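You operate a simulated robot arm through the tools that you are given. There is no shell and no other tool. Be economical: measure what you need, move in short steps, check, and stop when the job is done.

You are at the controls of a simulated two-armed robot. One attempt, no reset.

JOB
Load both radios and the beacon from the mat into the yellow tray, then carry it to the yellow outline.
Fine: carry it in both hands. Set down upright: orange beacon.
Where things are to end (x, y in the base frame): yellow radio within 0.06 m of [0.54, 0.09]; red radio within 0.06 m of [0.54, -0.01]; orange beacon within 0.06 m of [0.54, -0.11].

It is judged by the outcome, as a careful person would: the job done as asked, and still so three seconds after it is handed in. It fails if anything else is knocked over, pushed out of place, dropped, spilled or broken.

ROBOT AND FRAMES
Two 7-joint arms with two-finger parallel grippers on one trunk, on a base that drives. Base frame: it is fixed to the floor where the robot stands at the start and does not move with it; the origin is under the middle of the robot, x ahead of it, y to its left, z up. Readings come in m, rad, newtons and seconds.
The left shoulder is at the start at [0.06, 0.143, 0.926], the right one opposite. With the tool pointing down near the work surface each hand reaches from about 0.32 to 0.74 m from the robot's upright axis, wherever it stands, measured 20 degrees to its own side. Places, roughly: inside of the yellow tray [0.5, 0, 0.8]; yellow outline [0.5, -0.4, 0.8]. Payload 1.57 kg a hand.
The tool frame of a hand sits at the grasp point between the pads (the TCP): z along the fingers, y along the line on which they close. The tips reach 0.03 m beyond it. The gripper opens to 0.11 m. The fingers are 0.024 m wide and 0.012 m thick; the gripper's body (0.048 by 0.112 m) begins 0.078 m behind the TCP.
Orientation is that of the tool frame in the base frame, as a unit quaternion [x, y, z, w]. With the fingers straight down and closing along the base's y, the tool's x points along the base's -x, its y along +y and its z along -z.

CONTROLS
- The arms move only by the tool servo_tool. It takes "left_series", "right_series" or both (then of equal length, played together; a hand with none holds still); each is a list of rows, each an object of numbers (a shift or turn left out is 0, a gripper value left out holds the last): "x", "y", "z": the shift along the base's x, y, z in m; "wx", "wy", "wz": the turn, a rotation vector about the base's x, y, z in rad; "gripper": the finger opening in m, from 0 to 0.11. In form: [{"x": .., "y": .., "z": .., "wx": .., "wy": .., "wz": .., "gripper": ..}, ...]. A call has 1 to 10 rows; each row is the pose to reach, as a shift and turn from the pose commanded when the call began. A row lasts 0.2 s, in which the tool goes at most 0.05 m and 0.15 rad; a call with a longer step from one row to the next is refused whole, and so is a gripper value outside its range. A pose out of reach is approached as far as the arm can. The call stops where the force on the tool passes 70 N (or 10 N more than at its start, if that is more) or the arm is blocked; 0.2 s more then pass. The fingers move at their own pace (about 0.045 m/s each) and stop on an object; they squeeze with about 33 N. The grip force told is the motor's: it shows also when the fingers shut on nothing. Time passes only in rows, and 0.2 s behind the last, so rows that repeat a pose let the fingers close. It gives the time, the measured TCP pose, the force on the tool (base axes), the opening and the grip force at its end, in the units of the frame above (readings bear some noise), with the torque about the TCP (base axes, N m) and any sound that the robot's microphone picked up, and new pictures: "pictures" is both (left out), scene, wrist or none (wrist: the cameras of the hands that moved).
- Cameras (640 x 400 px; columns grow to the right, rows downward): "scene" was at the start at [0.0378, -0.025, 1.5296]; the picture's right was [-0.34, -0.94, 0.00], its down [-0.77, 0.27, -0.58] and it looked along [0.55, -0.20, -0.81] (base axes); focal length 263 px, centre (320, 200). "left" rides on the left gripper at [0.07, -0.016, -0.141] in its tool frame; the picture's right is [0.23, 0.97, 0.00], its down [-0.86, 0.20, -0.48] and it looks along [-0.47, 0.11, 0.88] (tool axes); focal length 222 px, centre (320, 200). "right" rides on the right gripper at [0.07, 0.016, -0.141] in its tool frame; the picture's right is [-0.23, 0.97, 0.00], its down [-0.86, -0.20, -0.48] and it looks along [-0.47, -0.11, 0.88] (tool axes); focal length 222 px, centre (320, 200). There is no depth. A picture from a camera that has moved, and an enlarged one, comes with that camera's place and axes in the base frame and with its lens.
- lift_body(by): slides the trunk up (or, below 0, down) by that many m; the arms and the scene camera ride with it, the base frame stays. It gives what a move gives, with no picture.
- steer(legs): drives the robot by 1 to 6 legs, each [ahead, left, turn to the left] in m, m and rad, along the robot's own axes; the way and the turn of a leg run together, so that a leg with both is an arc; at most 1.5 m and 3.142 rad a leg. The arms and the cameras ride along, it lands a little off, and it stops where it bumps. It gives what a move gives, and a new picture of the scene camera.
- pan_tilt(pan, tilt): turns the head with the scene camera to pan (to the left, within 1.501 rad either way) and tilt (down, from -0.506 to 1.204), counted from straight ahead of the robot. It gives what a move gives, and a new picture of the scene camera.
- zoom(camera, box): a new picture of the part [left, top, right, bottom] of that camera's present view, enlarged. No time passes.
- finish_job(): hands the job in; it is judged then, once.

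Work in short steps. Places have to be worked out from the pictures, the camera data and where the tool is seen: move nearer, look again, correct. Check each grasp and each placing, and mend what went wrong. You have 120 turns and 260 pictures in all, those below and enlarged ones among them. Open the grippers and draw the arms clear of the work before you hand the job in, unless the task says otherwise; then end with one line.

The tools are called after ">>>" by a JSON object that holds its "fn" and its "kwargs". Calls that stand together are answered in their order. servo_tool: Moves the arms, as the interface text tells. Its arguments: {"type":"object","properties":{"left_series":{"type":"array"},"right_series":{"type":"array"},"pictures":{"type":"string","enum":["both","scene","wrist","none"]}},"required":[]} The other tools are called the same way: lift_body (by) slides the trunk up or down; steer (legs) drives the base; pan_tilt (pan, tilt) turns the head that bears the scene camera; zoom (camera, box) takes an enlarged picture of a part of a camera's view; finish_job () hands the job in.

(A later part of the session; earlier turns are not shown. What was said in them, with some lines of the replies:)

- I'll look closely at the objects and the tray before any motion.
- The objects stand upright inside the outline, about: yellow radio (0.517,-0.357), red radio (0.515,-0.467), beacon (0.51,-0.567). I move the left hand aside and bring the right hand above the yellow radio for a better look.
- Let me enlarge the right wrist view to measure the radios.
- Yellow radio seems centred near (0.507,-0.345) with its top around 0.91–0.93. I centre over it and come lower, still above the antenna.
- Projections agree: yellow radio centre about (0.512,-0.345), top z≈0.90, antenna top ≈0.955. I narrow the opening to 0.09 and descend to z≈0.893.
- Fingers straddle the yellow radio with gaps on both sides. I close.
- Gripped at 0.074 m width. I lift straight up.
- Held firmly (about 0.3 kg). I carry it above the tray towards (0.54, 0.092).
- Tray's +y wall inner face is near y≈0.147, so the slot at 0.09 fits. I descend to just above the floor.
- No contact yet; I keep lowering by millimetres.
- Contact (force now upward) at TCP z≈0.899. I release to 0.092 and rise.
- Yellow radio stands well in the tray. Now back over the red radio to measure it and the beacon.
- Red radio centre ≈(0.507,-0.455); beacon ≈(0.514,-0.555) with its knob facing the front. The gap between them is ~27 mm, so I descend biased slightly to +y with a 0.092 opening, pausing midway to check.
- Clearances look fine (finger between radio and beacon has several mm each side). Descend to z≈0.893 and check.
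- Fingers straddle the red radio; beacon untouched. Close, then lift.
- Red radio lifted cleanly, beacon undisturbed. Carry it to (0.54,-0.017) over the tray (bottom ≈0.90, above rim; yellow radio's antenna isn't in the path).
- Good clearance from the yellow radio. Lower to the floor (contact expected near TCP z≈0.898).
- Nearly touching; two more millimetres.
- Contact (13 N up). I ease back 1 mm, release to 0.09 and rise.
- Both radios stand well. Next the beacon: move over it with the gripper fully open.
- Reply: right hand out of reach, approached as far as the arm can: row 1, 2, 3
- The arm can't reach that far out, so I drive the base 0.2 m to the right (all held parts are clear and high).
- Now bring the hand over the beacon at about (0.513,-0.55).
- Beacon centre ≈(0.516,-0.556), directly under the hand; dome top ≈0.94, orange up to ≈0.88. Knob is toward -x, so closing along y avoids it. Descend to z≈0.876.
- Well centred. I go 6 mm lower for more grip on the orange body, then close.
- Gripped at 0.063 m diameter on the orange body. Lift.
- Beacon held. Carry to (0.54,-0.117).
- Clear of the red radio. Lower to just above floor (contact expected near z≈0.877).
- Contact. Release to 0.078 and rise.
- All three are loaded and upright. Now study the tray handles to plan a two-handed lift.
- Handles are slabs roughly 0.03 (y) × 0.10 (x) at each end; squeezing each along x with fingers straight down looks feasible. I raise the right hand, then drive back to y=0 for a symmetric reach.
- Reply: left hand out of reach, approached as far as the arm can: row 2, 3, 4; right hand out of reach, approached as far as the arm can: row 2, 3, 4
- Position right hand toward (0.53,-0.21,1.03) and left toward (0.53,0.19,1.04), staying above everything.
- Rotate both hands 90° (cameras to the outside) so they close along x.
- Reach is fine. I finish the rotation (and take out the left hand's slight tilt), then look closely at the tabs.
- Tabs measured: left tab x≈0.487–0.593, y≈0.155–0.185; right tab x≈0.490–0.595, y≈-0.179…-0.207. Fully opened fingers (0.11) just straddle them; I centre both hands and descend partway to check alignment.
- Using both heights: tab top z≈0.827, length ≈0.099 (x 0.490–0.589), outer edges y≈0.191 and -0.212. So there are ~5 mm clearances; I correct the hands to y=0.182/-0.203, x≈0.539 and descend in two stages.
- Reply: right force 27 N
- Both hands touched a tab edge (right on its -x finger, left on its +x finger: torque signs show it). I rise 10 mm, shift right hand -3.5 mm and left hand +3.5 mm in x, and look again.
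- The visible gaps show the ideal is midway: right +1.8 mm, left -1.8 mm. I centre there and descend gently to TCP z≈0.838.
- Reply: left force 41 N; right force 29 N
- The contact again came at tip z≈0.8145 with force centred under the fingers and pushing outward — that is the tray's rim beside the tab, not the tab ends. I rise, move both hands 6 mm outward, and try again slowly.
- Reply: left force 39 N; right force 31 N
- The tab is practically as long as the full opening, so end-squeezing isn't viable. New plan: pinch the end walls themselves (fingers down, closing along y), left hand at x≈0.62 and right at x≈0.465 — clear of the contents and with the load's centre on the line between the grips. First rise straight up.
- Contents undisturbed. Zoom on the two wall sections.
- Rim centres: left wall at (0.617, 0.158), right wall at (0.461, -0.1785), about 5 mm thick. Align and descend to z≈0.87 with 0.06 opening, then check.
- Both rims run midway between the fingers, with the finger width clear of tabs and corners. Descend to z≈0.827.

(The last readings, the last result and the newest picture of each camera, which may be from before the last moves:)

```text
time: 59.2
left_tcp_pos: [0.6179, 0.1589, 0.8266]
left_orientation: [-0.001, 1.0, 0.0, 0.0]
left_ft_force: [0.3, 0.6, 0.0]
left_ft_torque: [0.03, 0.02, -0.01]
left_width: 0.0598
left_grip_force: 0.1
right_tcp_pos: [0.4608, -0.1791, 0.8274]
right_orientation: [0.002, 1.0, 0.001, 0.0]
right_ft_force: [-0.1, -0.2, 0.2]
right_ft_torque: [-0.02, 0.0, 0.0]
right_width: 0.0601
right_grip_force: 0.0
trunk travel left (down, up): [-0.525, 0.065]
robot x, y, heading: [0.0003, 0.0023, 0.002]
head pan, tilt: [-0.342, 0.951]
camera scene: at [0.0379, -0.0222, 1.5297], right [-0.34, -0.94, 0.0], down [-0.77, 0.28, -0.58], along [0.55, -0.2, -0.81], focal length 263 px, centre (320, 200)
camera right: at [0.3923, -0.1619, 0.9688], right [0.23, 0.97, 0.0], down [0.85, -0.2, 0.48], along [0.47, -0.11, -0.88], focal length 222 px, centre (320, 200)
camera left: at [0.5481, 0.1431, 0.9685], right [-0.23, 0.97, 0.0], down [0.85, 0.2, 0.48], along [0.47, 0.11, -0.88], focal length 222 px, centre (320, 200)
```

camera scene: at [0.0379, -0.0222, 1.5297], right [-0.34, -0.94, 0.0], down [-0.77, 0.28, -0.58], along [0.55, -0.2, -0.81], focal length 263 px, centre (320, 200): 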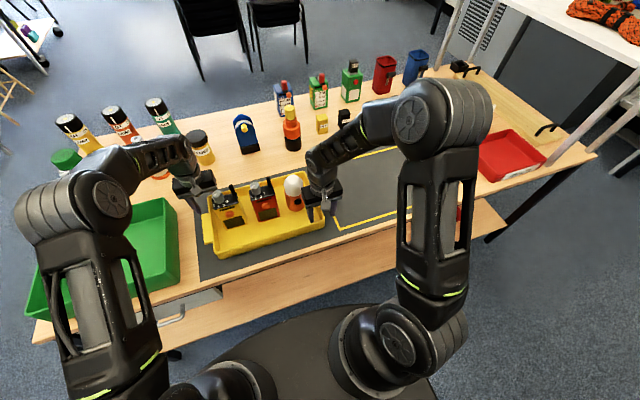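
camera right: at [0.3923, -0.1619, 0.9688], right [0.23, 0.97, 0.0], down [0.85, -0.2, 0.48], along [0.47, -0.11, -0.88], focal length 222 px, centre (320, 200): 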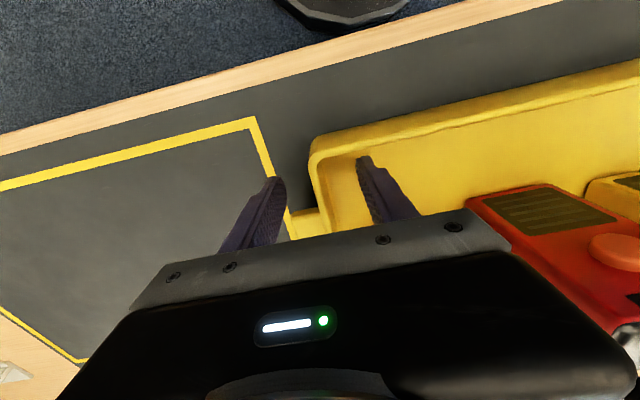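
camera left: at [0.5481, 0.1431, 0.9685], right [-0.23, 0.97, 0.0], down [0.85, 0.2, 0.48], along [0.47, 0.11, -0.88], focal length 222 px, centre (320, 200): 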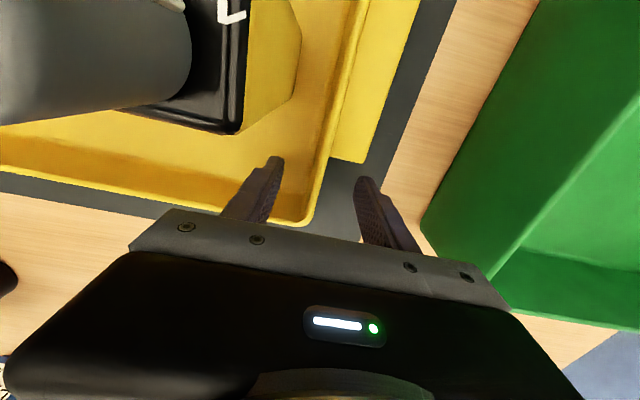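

No contact, fingers straddle the walls. Close both hands on the walls.

>>> {"fn": "servo_tool", "kwargs": {"right_series": [{"gripper": 0.02}, {"gripper": 0.0}, {"gripper": 0.0}, {"gripper": 0.0}, {"gripper": 0.0}, {"gripper": 0.0}], "left_series": [{"gripper": 0.02}, {"gripper": 0.0}, {"gripper": 0.0}, {"gripper": 0.0}, {"gripper": 0.0}, {"gripper": 0.0}], "pictures": "wrist"}}

```text
time: 60.6
left_tcp_pos: [0.6171, 0.1555, 0.8282]
left_orientation: [-0.001, 1.0, 0.0, 0.001]
left_ft_force: [-2.7, -12.5, 2.7]
left_ft_torque: [-0.06, -0.06, 0.03]
left_width: 0.0056
left_grip_force: 25.7
right_tcp_pos: [0.4608, -0.1781, 0.8278]
right_orientation: [0.002, 1.0, 0.001, 0.0]
right_ft_force: [3.0, 7.9, -0.3]
right_ft_torque: [-0.14, 0.17, 0.23]
right_width: 0.0057
right_grip_force: 25.8
trunk travel left (down, up): [-0.525, 0.065]
robot x, y, heading: [-0.0002, 0.0047, -0.003]
head pan, tilt: [-0.342, 0.951]
camera right: at [0.3924, -0.1617, 0.969], right [0.23, 0.97, 0.0], down [0.85, -0.2, 0.48], along [0.47, -0.11, -0.88], focal length 222 px, centre (320, 200)
camera left: at [0.5481, 0.1416, 0.969], right [-0.23, 0.97, 0.0], down [0.85, 0.2, 0.48], along [0.47, 0.11, -0.88], focal length 222 px, centre (320, 200)
```

right: 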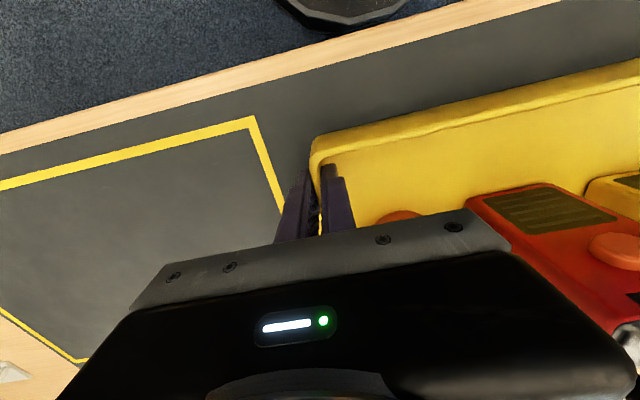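
left: 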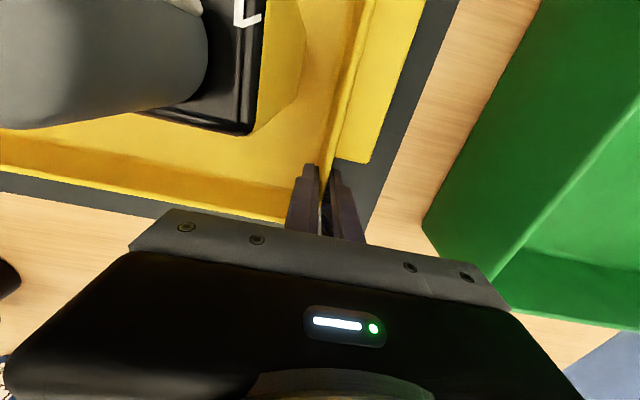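

Both walls gripped (5.6 mm). I relieve the small lateral strain and lift together 2 cm as a test.

>>> {"fn": "servo_tool", "kwargs": {"right_series": [{"y": 0.001}, {"y": 0.001}, {"y": 0.001, "z": 0.005}, {"y": 0.001, "z": 0.012}, {"y": 0.001, "z": 0.02}, {"y": 0.001, "z": 0.02}], "left_series": [{"y": -0.0025}, {"y": -0.0025}, {"y": -0.0025, "z": 0.005}, {"y": -0.0025, "z": 0.012}, {"y": -0.0025, "z": 0.02}, {"y": -0.0025, "z": 0.02}]}}

>>> {"fn": "zoom", "kwargs": {"camera": "scene", "box": [170, 120, 370, 270]}}

```text
time: 62.0
left_tcp_pos: [0.6181, 0.1566, 0.8463]
left_orientation: [-0.002, 1.0, 0.001, -0.001]
left_ft_force: [1.4, 2.4, -3.8]
left_ft_torque: [-0.25, 0.69, -0.18]
left_width: 0.0055
left_grip_force: 26.6
right_tcp_pos: [0.4607, -0.1772, 0.8477]
right_orientation: [0.003, 1.0, 0.0, -0.001]
right_ft_force: [-1.6, -2.2, -6.4]
right_ft_torque: [-0.29, -0.36, 0.22]
right_width: 0.0054
right_grip_force: 25.7
trunk travel left (down, up): [-0.525, 0.065]
robot x, y, heading: [-0.0016, 0.0045, -0.003]
head pan, tilt: [-0.342, 0.951]
camera scene: at [0.0392, -0.0221, 1.5296], right [-0.34, -0.94, 0.0], down [-0.77, 0.28, -0.58], along [0.55, -0.2, -0.81], focal length 263 px, centre (320, 200)
camera right: at [0.3922, -0.1607, 0.9887], right [0.23, 0.97, 0.0], down [0.86, -0.2, 0.48], along [0.46, -0.11, -0.88], focal length 222 px, centre (320, 200)
camera left: at [0.5483, 0.141, 0.9875], right [-0.23, 0.97, 0.0], down [0.85, 0.2, 0.48], along [0.46, 0.11, -0.88], focal length 222 px, centre (320, 200)
```

scene: 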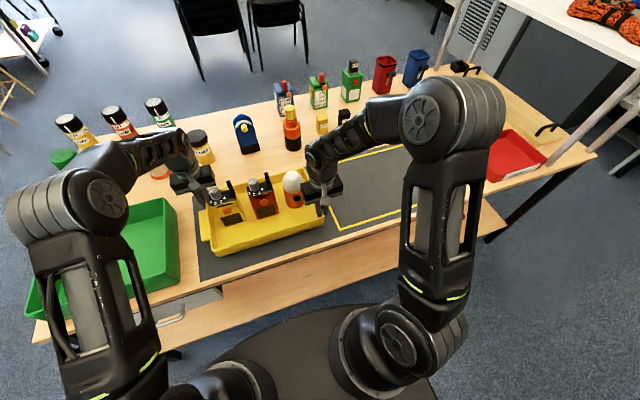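
right: 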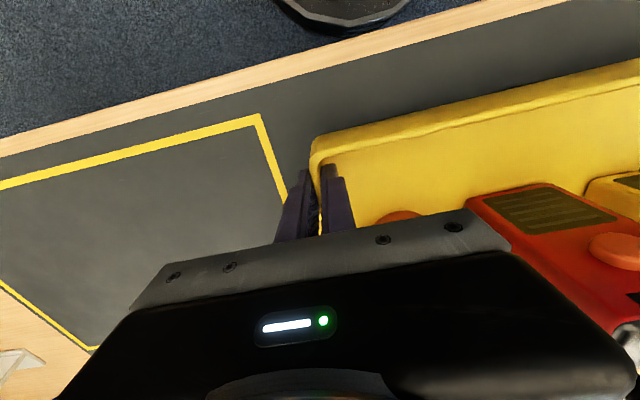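
left: 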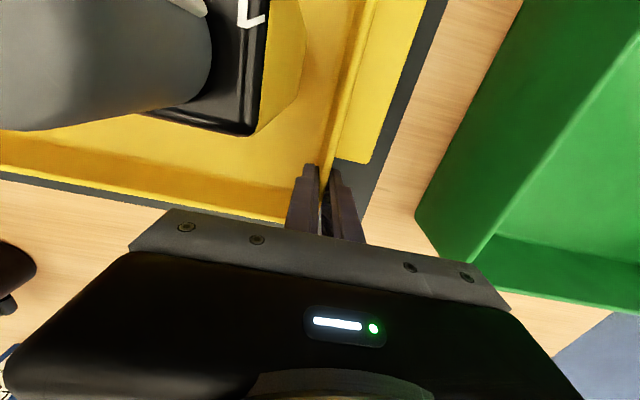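

```text
2.67 times, centred on (270, 195) of scene
camera zoom: at [0.0392, -0.0221, 1.5296], right [-0.34, -0.94, 0.0], down [-0.77, 0.28, -0.58], along [0.55, -0.2, -0.81], focal length 701 px, centre (453, 213)
```

zoom: 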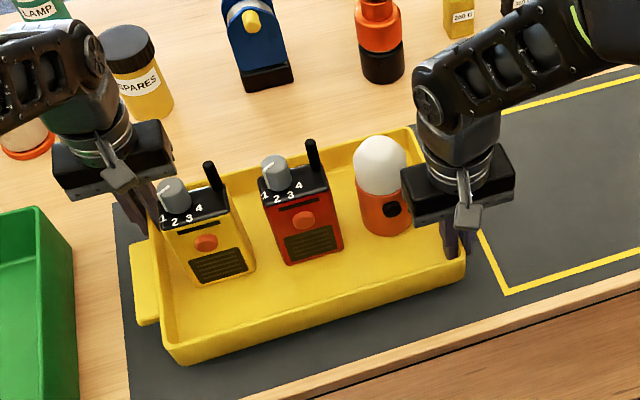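

Load shared (~10 N total), tray level. Raise another 3 cm.

>>> {"fn": "servo_tool", "kwargs": {"right_series": [{"z": 0.01}, {"z": 0.02}, {"z": 0.03}, {"z": 0.03}], "left_series": [{"z": 0.01}, {"z": 0.02}, {"z": 0.03}, {"z": 0.03}], "pictures": "scene"}}

>>> {"fn": "zoom", "kwargs": {"camera": "scene", "box": [170, 120, 370, 270]}}

```text
time: 63.0
left_tcp_pos: [0.6182, 0.1574, 0.8775]
left_orientation: [-0.001, 1.0, 0.001, 0.0]
left_ft_force: [4.0, 9.8, -5.0]
left_ft_torque: [0.05, 0.18, -0.29]
left_width: 0.0058
left_grip_force: 26.0
right_tcp_pos: [0.461, -0.1778, 0.8774]
right_orientation: [0.003, 1.0, 0.0, 0.0]
right_ft_force: [-3.1, -8.1, -5.2]
right_ft_torque: [-0.14, -0.12, 0.16]
right_width: 0.006
right_grip_force: 25.2
trunk travel left (down, up): [-0.525, 0.065]
robot x, y, heading: [0.0012, -0.0026, -0.004]
head pan, tilt: [-0.342, 0.951]
camera scene: at [0.0391, -0.0222, 1.5296], right [-0.34, -0.94, 0.0], down [-0.77, 0.28, -0.58], along [0.55, -0.2, -0.81], focal length 263 px, centre (320, 200)
```

scene: 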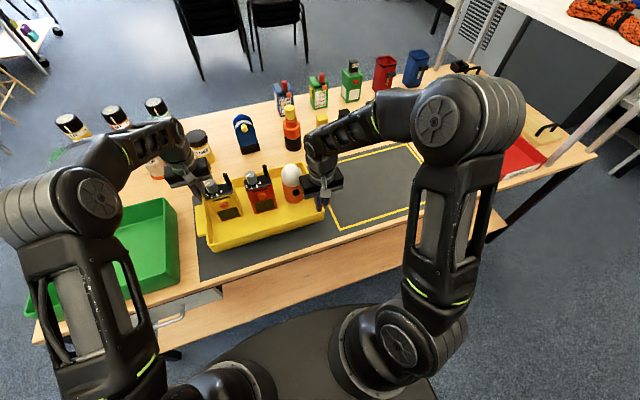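

```text
2.67 times, centred on (270, 195) of scene
camera zoom: at [0.0391, -0.0222, 1.5296], right [-0.34, -0.94, 0.0], down [-0.77, 0.28, -0.58], along [0.55, -0.2, -0.81], focal length 701 px, centre (453, 213)
```

zoom: 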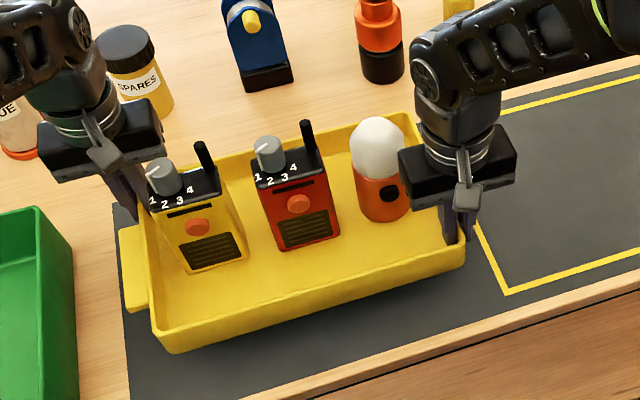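

Steady and level. Now drive 0.414 m to the right with the tray held.

>>> {"fn": "steer", "kwargs": {"legs": [[0, -0.2, 0], [0.005, -0.214, 0]]}}

>>> {"fn": "zoom", "kwargs": {"camera": "scene", "box": [170, 120, 370, 270]}}

```text
time: 65.9
left_tcp_pos: [0.6238, -0.2593, 0.8778]
left_orientation: [-0.002, 1.0, 0.002, 0.0]
left_ft_force: [8.2, 19.4, -4.9]
left_ft_torque: [0.09, -0.11, -0.25]
left_width: 0.0058
left_grip_force: 25.7
right_tcp_pos: [0.4662, -0.5932, 0.8765]
right_orientation: [0.0, 1.0, 0.001, -0.001]
right_ft_force: [-8.6, -19.6, -4.9]
right_ft_torque: [-0.27, 0.23, 0.15]
right_width: 0.0057
right_grip_force: 25.6
trunk travel left (down, up): [-0.525, 0.065]
robot x, y, heading: [0.0077, -0.4127, 0.001]
head pan, tilt: [-0.342, 0.951]
camera scene: at [0.0443, -0.4394, 1.5296], right [-0.34, -0.94, 0.0], down [-0.77, 0.27, -0.58], along [0.55, -0.19, -0.81], focal length 263 px, centre (320, 200)
```

scene: 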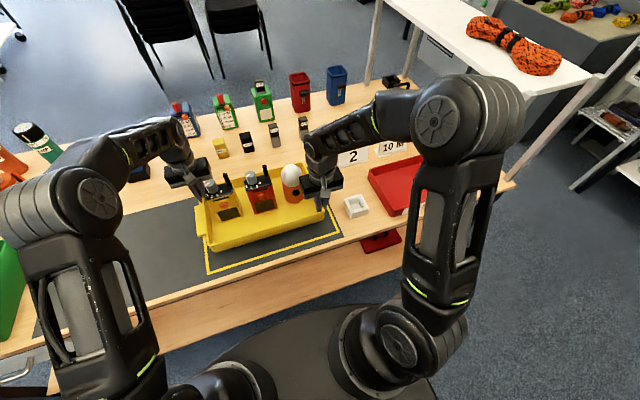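

```text
2.67 times, centred on (270, 195) of scene
camera zoom: at [0.0443, -0.4394, 1.5296], right [-0.34, -0.94, 0.0], down [-0.77, 0.27, -0.58], along [0.55, -0.19, -0.81], focal length 701 px, centre (453, 213)
```

zoom: 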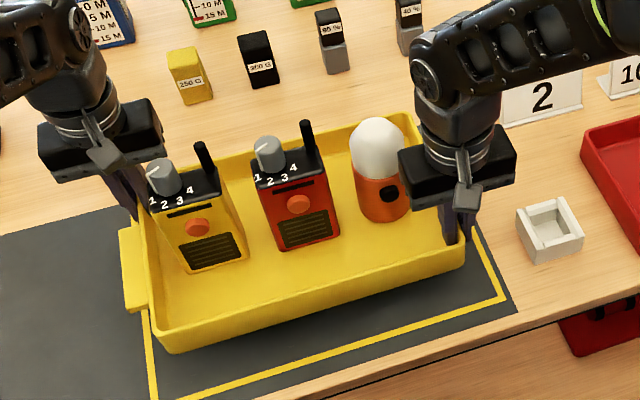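

Tray is now at about (0.545,-0.426), essentially over the outline centre. I relieve the stretch between the hands and lower most of the way.

>>> {"fn": "servo_tool", "kwargs": {"right_series": [{"y": 0.0012}, {"y": 0.0012, "z": -0.01}, {"y": 0.0012, "z": -0.02}, {"y": 0.0012, "z": -0.03}, {"y": 0.0012, "z": -0.038}, {"y": 0.0012, "z": -0.038}], "left_series": [{"y": -0.0012}, {"y": -0.0012, "z": -0.01}, {"y": -0.0012, "z": -0.02}, {"y": -0.0012, "z": -0.03}, {"y": -0.0012, "z": -0.038}, {"y": -0.0012, "z": -0.038}]}}

>>> {"fn": "zoom", "kwargs": {"camera": "scene", "box": [170, 120, 370, 270]}}

```text
time: 67.3
left_tcp_pos: [0.6225, -0.2571, 0.8398]
left_orientation: [-0.003, 1.0, 0.002, 0.001]
left_ft_force: [6.0, 15.1, -5.7]
left_ft_torque: [-0.01, 0.21, -0.36]
left_width: 0.0056
left_grip_force: 26.2
right_tcp_pos: [0.4662, -0.5904, 0.8392]
right_orientation: [0.002, 1.0, 0.001, -0.001]
right_ft_force: [-6.7, -14.8, -4.9]
right_ft_torque: [0.02, -0.18, 0.15]
right_width: 0.0058
right_grip_force: 26.3
trunk travel left (down, up): [-0.525, 0.065]
robot x, y, heading: [0.0098, -0.4145, -0.001]
head pan, tilt: [-0.342, 0.951]
camera scene: at [0.0442, -0.438, 1.5296], right [-0.34, -0.94, 0.0], down [-0.77, 0.27, -0.58], along [0.55, -0.2, -0.81], focal length 263 px, centre (320, 200)
camera right: at [0.398, -0.5741, 0.9803], right [0.23, 0.97, 0.0], down [0.86, -0.2, 0.47], along [0.46, -0.11, -0.88], focal length 222 px, centre (320, 200)
camera left: at [0.5536, -0.2733, 0.98], right [-0.23, 0.97, 0.0], down [0.85, 0.2, 0.48], along [0.47, 0.12, -0.88], focal length 222 px, centre (320, 200)
```

scene: 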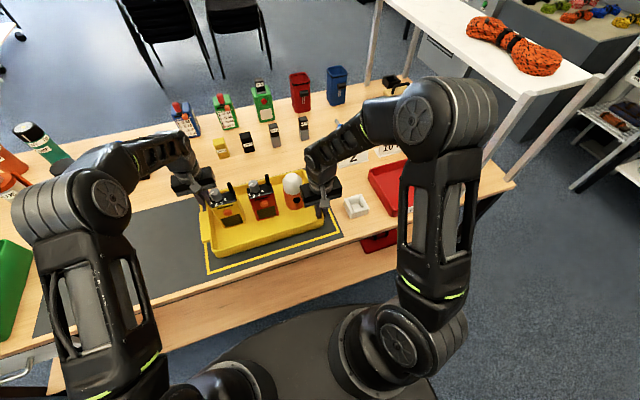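
right: 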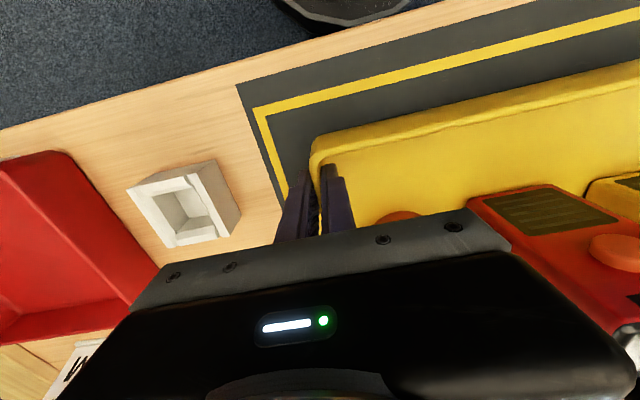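
left: 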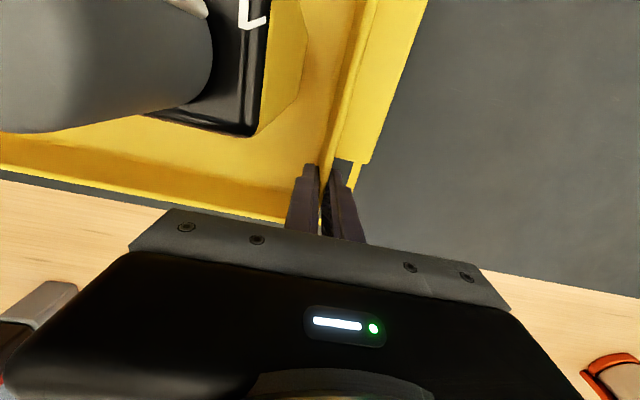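

```text
2.67 times, centred on (270, 195) of scene
camera zoom: at [0.0442, -0.438, 1.5296], right [-0.34, -0.94, 0.0], down [-0.77, 0.27, -0.58], along [0.55, -0.2, -0.81], focal length 701 px, centre (453, 213)
```

zoom: 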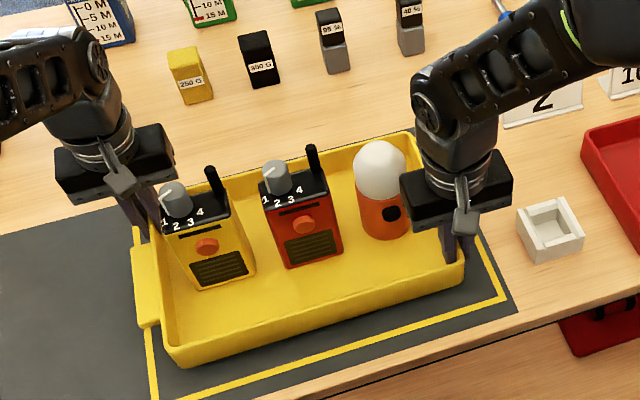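

Tray sits inside the outline on both sides (tab edges ≈5 mm inside the lines, equal left and right). Lower the last 12 mm.

>>> {"fn": "servo_tool", "kwargs": {"right_series": [{"z": -0.004}, {"z": -0.008}, {"z": -0.011}, {"z": -0.0115}, {"z": -0.0115}], "left_series": [{"z": -0.004}, {"z": -0.008}, {"z": -0.011}, {"z": -0.0115}, {"z": -0.0115}], "pictures": "none"}}

```text
time: 68.5
left_tcp_pos: [0.6232, -0.2573, 0.8283]
left_orientation: [-0.003, 1.0, 0.002, 0.001]
left_ft_force: [9.5, 21.0, -0.7]
left_ft_torque: [-0.17, -0.66, -0.32]
left_width: 0.006
left_grip_force: 26.1
right_tcp_pos: [0.4658, -0.591, 0.8275]
right_orientation: [0.002, 1.0, 0.0, -0.001]
right_ft_force: [-9.2, -19.1, -1.5]
right_ft_torque: [-0.22, -0.13, 0.08]
right_width: 0.0056
right_grip_force: 25.5
trunk travel left (down, up): [-0.525, 0.065]
robot x, y, heading: [0.0041, -0.4123, 0.001]
head pan, tilt: [-0.342, 0.951]
```

Weight has transferred to the table. I relieve the tension, settle 1 mm more, then open both to 0.05.

>>> {"fn": "servo_tool", "kwargs": {"right_series": [{"y": 0.0015, "z": -0.001}, {"y": 0.0015, "z": -0.001}, {"y": 0.0015, "z": -0.001, "gripper": 0.05}, {"y": 0.0015, "z": -0.001}, {"y": 0.0015, "z": -0.001}, {"y": 0.0015, "z": -0.001}], "left_series": [{"y": -0.0015, "z": -0.001}, {"y": -0.0015, "z": -0.001}, {"y": -0.0015, "z": -0.001, "gripper": 0.05}, {"y": -0.0015, "z": -0.001}, {"y": -0.0015, "z": -0.001}, {"y": -0.0015, "z": -0.001}]}}

```text
time: 69.9
left_tcp_pos: [0.6228, -0.2613, 0.8273]
left_orientation: [-0.002, 1.0, 0.002, 0.0]
left_ft_force: [-0.6, -0.2, 0.6]
left_ft_torque: [-0.02, 0.01, -0.02]
left_width: 0.05
left_grip_force: 0.1
right_tcp_pos: [0.4654, -0.5889, 0.8265]
right_orientation: [0.001, 1.0, 0.001, 0.0]
right_ft_force: [0.2, -0.1, -0.1]
right_ft_torque: [0.0, 0.01, 0.01]
right_width: 0.0502
right_grip_force: 0.0
trunk travel left (down, up): [-0.525, 0.065]
robot x, y, heading: [0.0007, -0.4145, 0.001]
head pan, tilt: [-0.342, 0.951]
camera scene: at [0.0434, -0.438, 1.5296], right [-0.34, -0.94, 0.0], down [-0.77, 0.27, -0.58], along [0.55, -0.2, -0.81], focal length 263 px, centre (320, 200)
camera right: at [0.3976, -0.5727, 0.9685], right [0.23, 0.97, 0.0], down [0.86, -0.2, 0.48], along [0.46, -0.11, -0.88], focal length 222 px, centre (320, 200)
camera left: at [0.5533, -0.2766, 0.9676], right [-0.23, 0.97, 0.0], down [0.85, 0.2, 0.48], along [0.47, 0.11, -0.88], focal length 222 px, centre (320, 200)
```

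scene: 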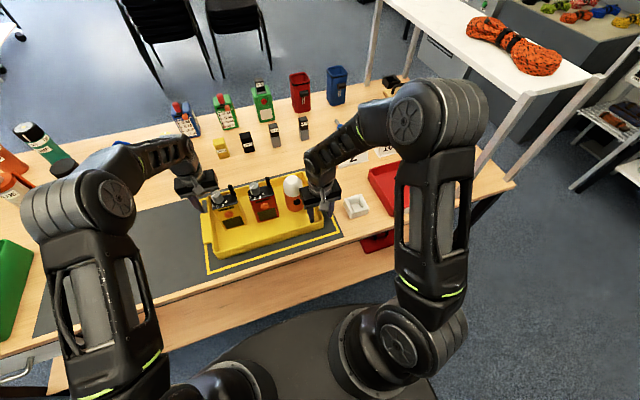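
right: 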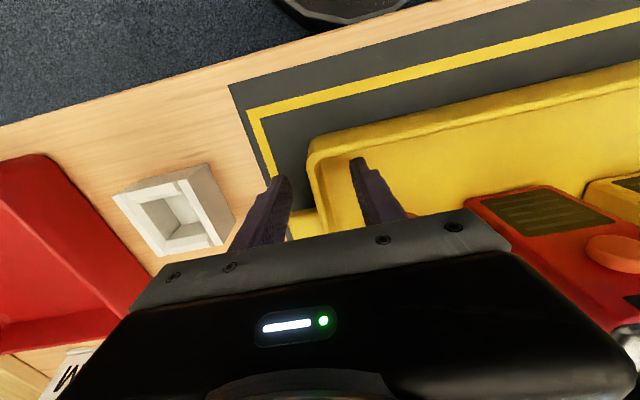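
left: 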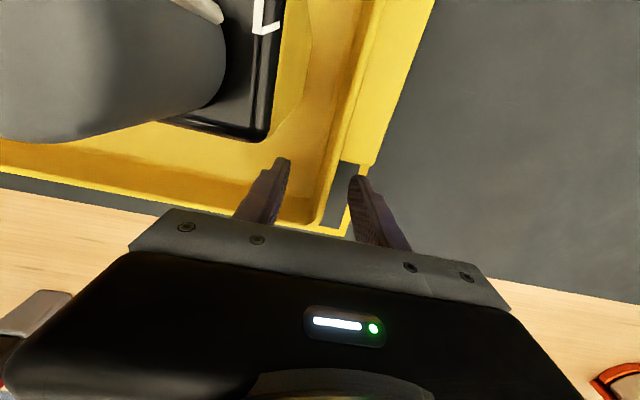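

Released; forces are zero. Raise both hands straight up to clear height and check the tray in the outline.

>>> {"fn": "servo_tool", "kwargs": {"right_series": [{"z": 0.03}, {"z": 0.07}, {"z": 0.11}, {"z": 0.15}, {"z": 0.18}, {"z": 0.18, "x": -0.03}, {"z": 0.18, "x": -0.05, "y": -0.04}], "left_series": [{"z": 0.03}, {"z": 0.07}, {"z": 0.11}, {"z": 0.15}, {"z": 0.18}, {"z": 0.18, "x": -0.03, "y": 0.04}, {"z": 0.18, "x": -0.06, "y": 0.08}]}}

>>> {"fn": "zoom", "kwargs": {"camera": "scene", "box": [170, 130, 370, 280]}}

>>> {"fn": "zoom", "kwargs": {"camera": "right", "box": [200, 0, 640, 275]}}

```text
time: 71.5
left_tcp_pos: [0.561, -0.1798, 1.0056]
left_orientation: [-0.002, 1.0, 0.002, 0.001]
left_ft_force: [-0.2, 0.6, 0.7]
left_ft_torque: [0.04, -0.02, -0.03]
left_width: 0.0502
left_grip_force: 0.0
right_tcp_pos: [0.4161, -0.6299, 1.0086]
right_orientation: [0.001, 1.0, 0.001, -0.001]
right_ft_force: [-0.8, -0.2, 0.4]
right_ft_torque: [0.01, 0.0, -0.01]
right_width: 0.0501
right_grip_force: 0.0
trunk travel left (down, up): [-0.525, 0.065]
robot x, y, heading: [0.0051, -0.4097, -0.002]
head pan, tilt: [-0.342, 0.951]
camera scene: at [0.0423, -0.4385, 1.5297], right [-0.34, -0.94, 0.0], down [-0.77, 0.27, -0.58], along [0.55, -0.2, -0.81], focal length 263 px, centre (320, 200)
camera right: at [0.3478, -0.6125, 1.1496], right [0.23, 0.97, 0.0], down [0.86, -0.2, 0.48], along [0.46, -0.11, -0.88], focal length 222 px, centre (320, 200)
camera left: at [0.4911, -0.1952, 1.1461], right [-0.23, 0.97, 0.0], down [0.85, 0.2, 0.48], along [0.47, 0.11, -0.88], focal length 222 px, centre (320, 200)
```

scene: 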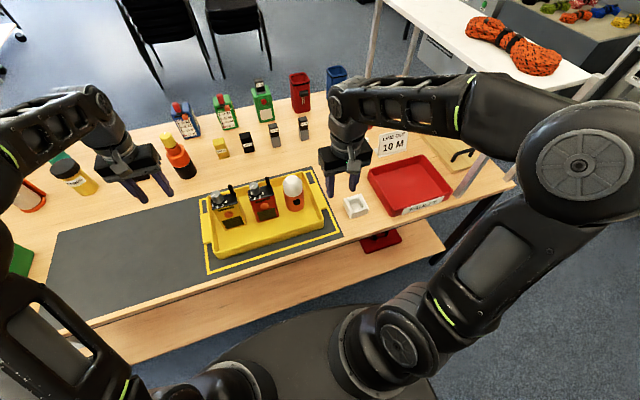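
right: 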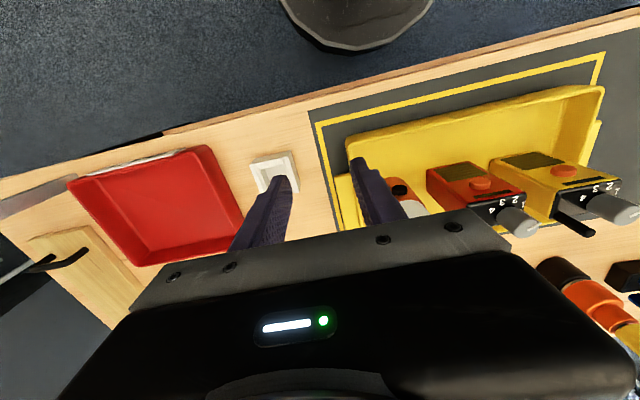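
left: 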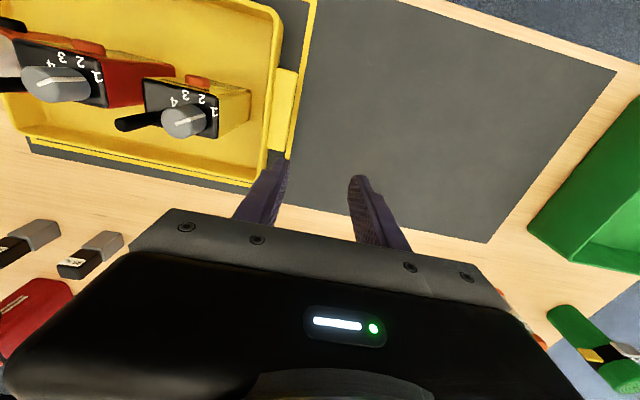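

```text
2.67 times, centred on (270, 205) of scene
camera zoom: at [0.0423, -0.4385, 1.5297], right [-0.34, -0.94, 0.0], down [-0.77, 0.27, -0.58], along [0.55, -0.2, -0.81], focal length 701 px, centre (453, 187)
```

zoom: 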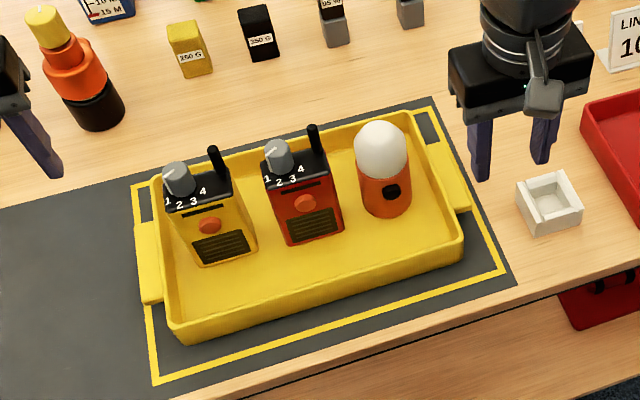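

```text
1.45 times, centred on (420, 138) of right
camera zoom: at [0.3478, -0.6125, 1.1496], right [0.23, 0.97, 0.0], down [0.86, -0.2, 0.48], along [0.46, -0.11, -0.88], focal length 323 px, centre (174, 291)
```

zoom: 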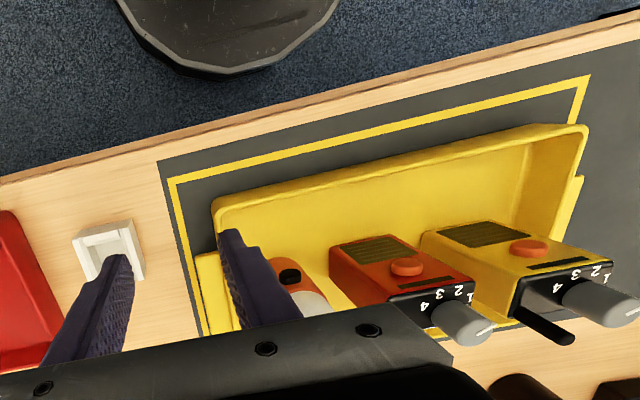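

Tray sits inside the outline, both radios and the beacon upright, nothing else disturbed. I open the grippers and draw the arms further back.

>>> {"fn": "servo_tool", "kwargs": {"right_series": [{"x": -0.03, "gripper": 0.1}, {"x": -0.05, "y": -0.02}, {"x": -0.06, "y": -0.04}, {"x": -0.06, "y": -0.04}], "left_series": [{"x": -0.04, "y": 0.02, "gripper": 0.1}, {"x": -0.08, "y": 0.04}, {"x": -0.12, "y": 0.06}, {"x": -0.14, "y": 0.08}], "pictures": "scene"}}

>>> {"fn": "zoom", "kwargs": {"camera": "scene", "box": [170, 130, 370, 280]}}

```text
time: 72.5
left_tcp_pos: [0.4216, -0.1001, 1.0063]
left_orientation: [-0.002, 1.0, 0.001, 0.0]
left_ft_force: [0.2, -0.2, 0.3]
left_ft_torque: [0.01, 0.0, -0.01]
left_width: 0.0999
left_grip_force: 0.0
right_tcp_pos: [0.3545, -0.6688, 1.0069]
right_orientation: [0.001, 1.0, 0.0, -0.001]
right_ft_force: [-1.0, 0.0, 0.3]
right_ft_torque: [0.0, -0.03, -0.02]
right_width: 0.1001
right_grip_force: 0.0
trunk travel left (down, up): [-0.525, 0.065]
robot x, y, heading: [0.0094, -0.4136, -0.003]
head pan, tilt: [-0.342, 0.951]
camera scene: at [0.0434, -0.4376, 1.5296], right [-0.34, -0.94, 0.0], down [-0.77, 0.27, -0.58], along [0.55, -0.2, -0.81], focal length 263 px, centre (320, 200)
```

scene: 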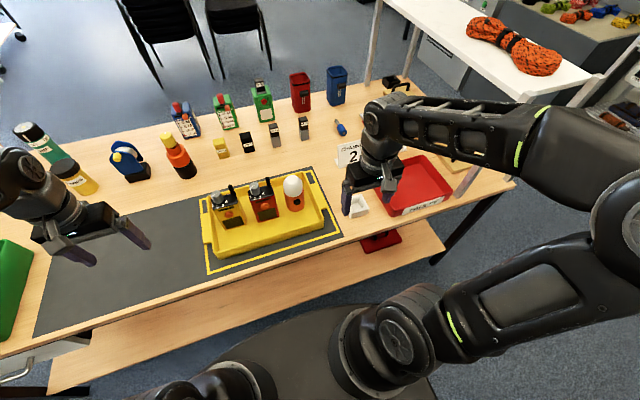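

```text
2.67 times, centred on (270, 205) of scene
camera zoom: at [0.0434, -0.4376, 1.5296], right [-0.34, -0.94, 0.0], down [-0.77, 0.27, -0.58], along [0.55, -0.2, -0.81], focal length 701 px, centre (453, 187)
```

zoom: 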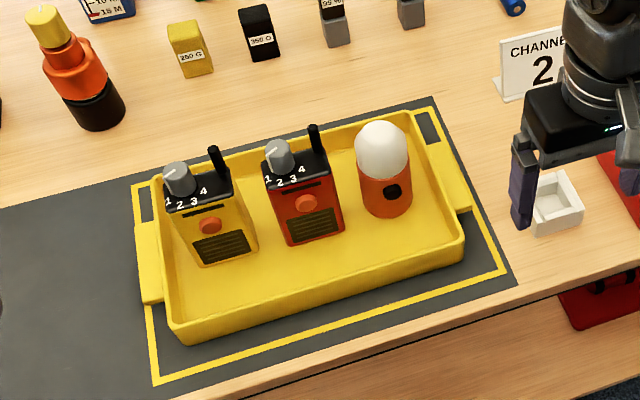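

Everything is stable, with the loaded tray inside the outline, all items upright and the hands clear. I hand the job in.

>>> {"fn": "finish_job", "kwargs": {}}

```text
The job is handed in.
```

Both radios and the beacon are upright in the yellow tray, which I carried with both hands and set down inside the yellow outline. I took the listed x, y places as loading spots in the tray before the carry, so the items now sit about 0.41 m further right (roughly y = -0.33, -0.43 and -0.53), not at those base-frame coordinates.
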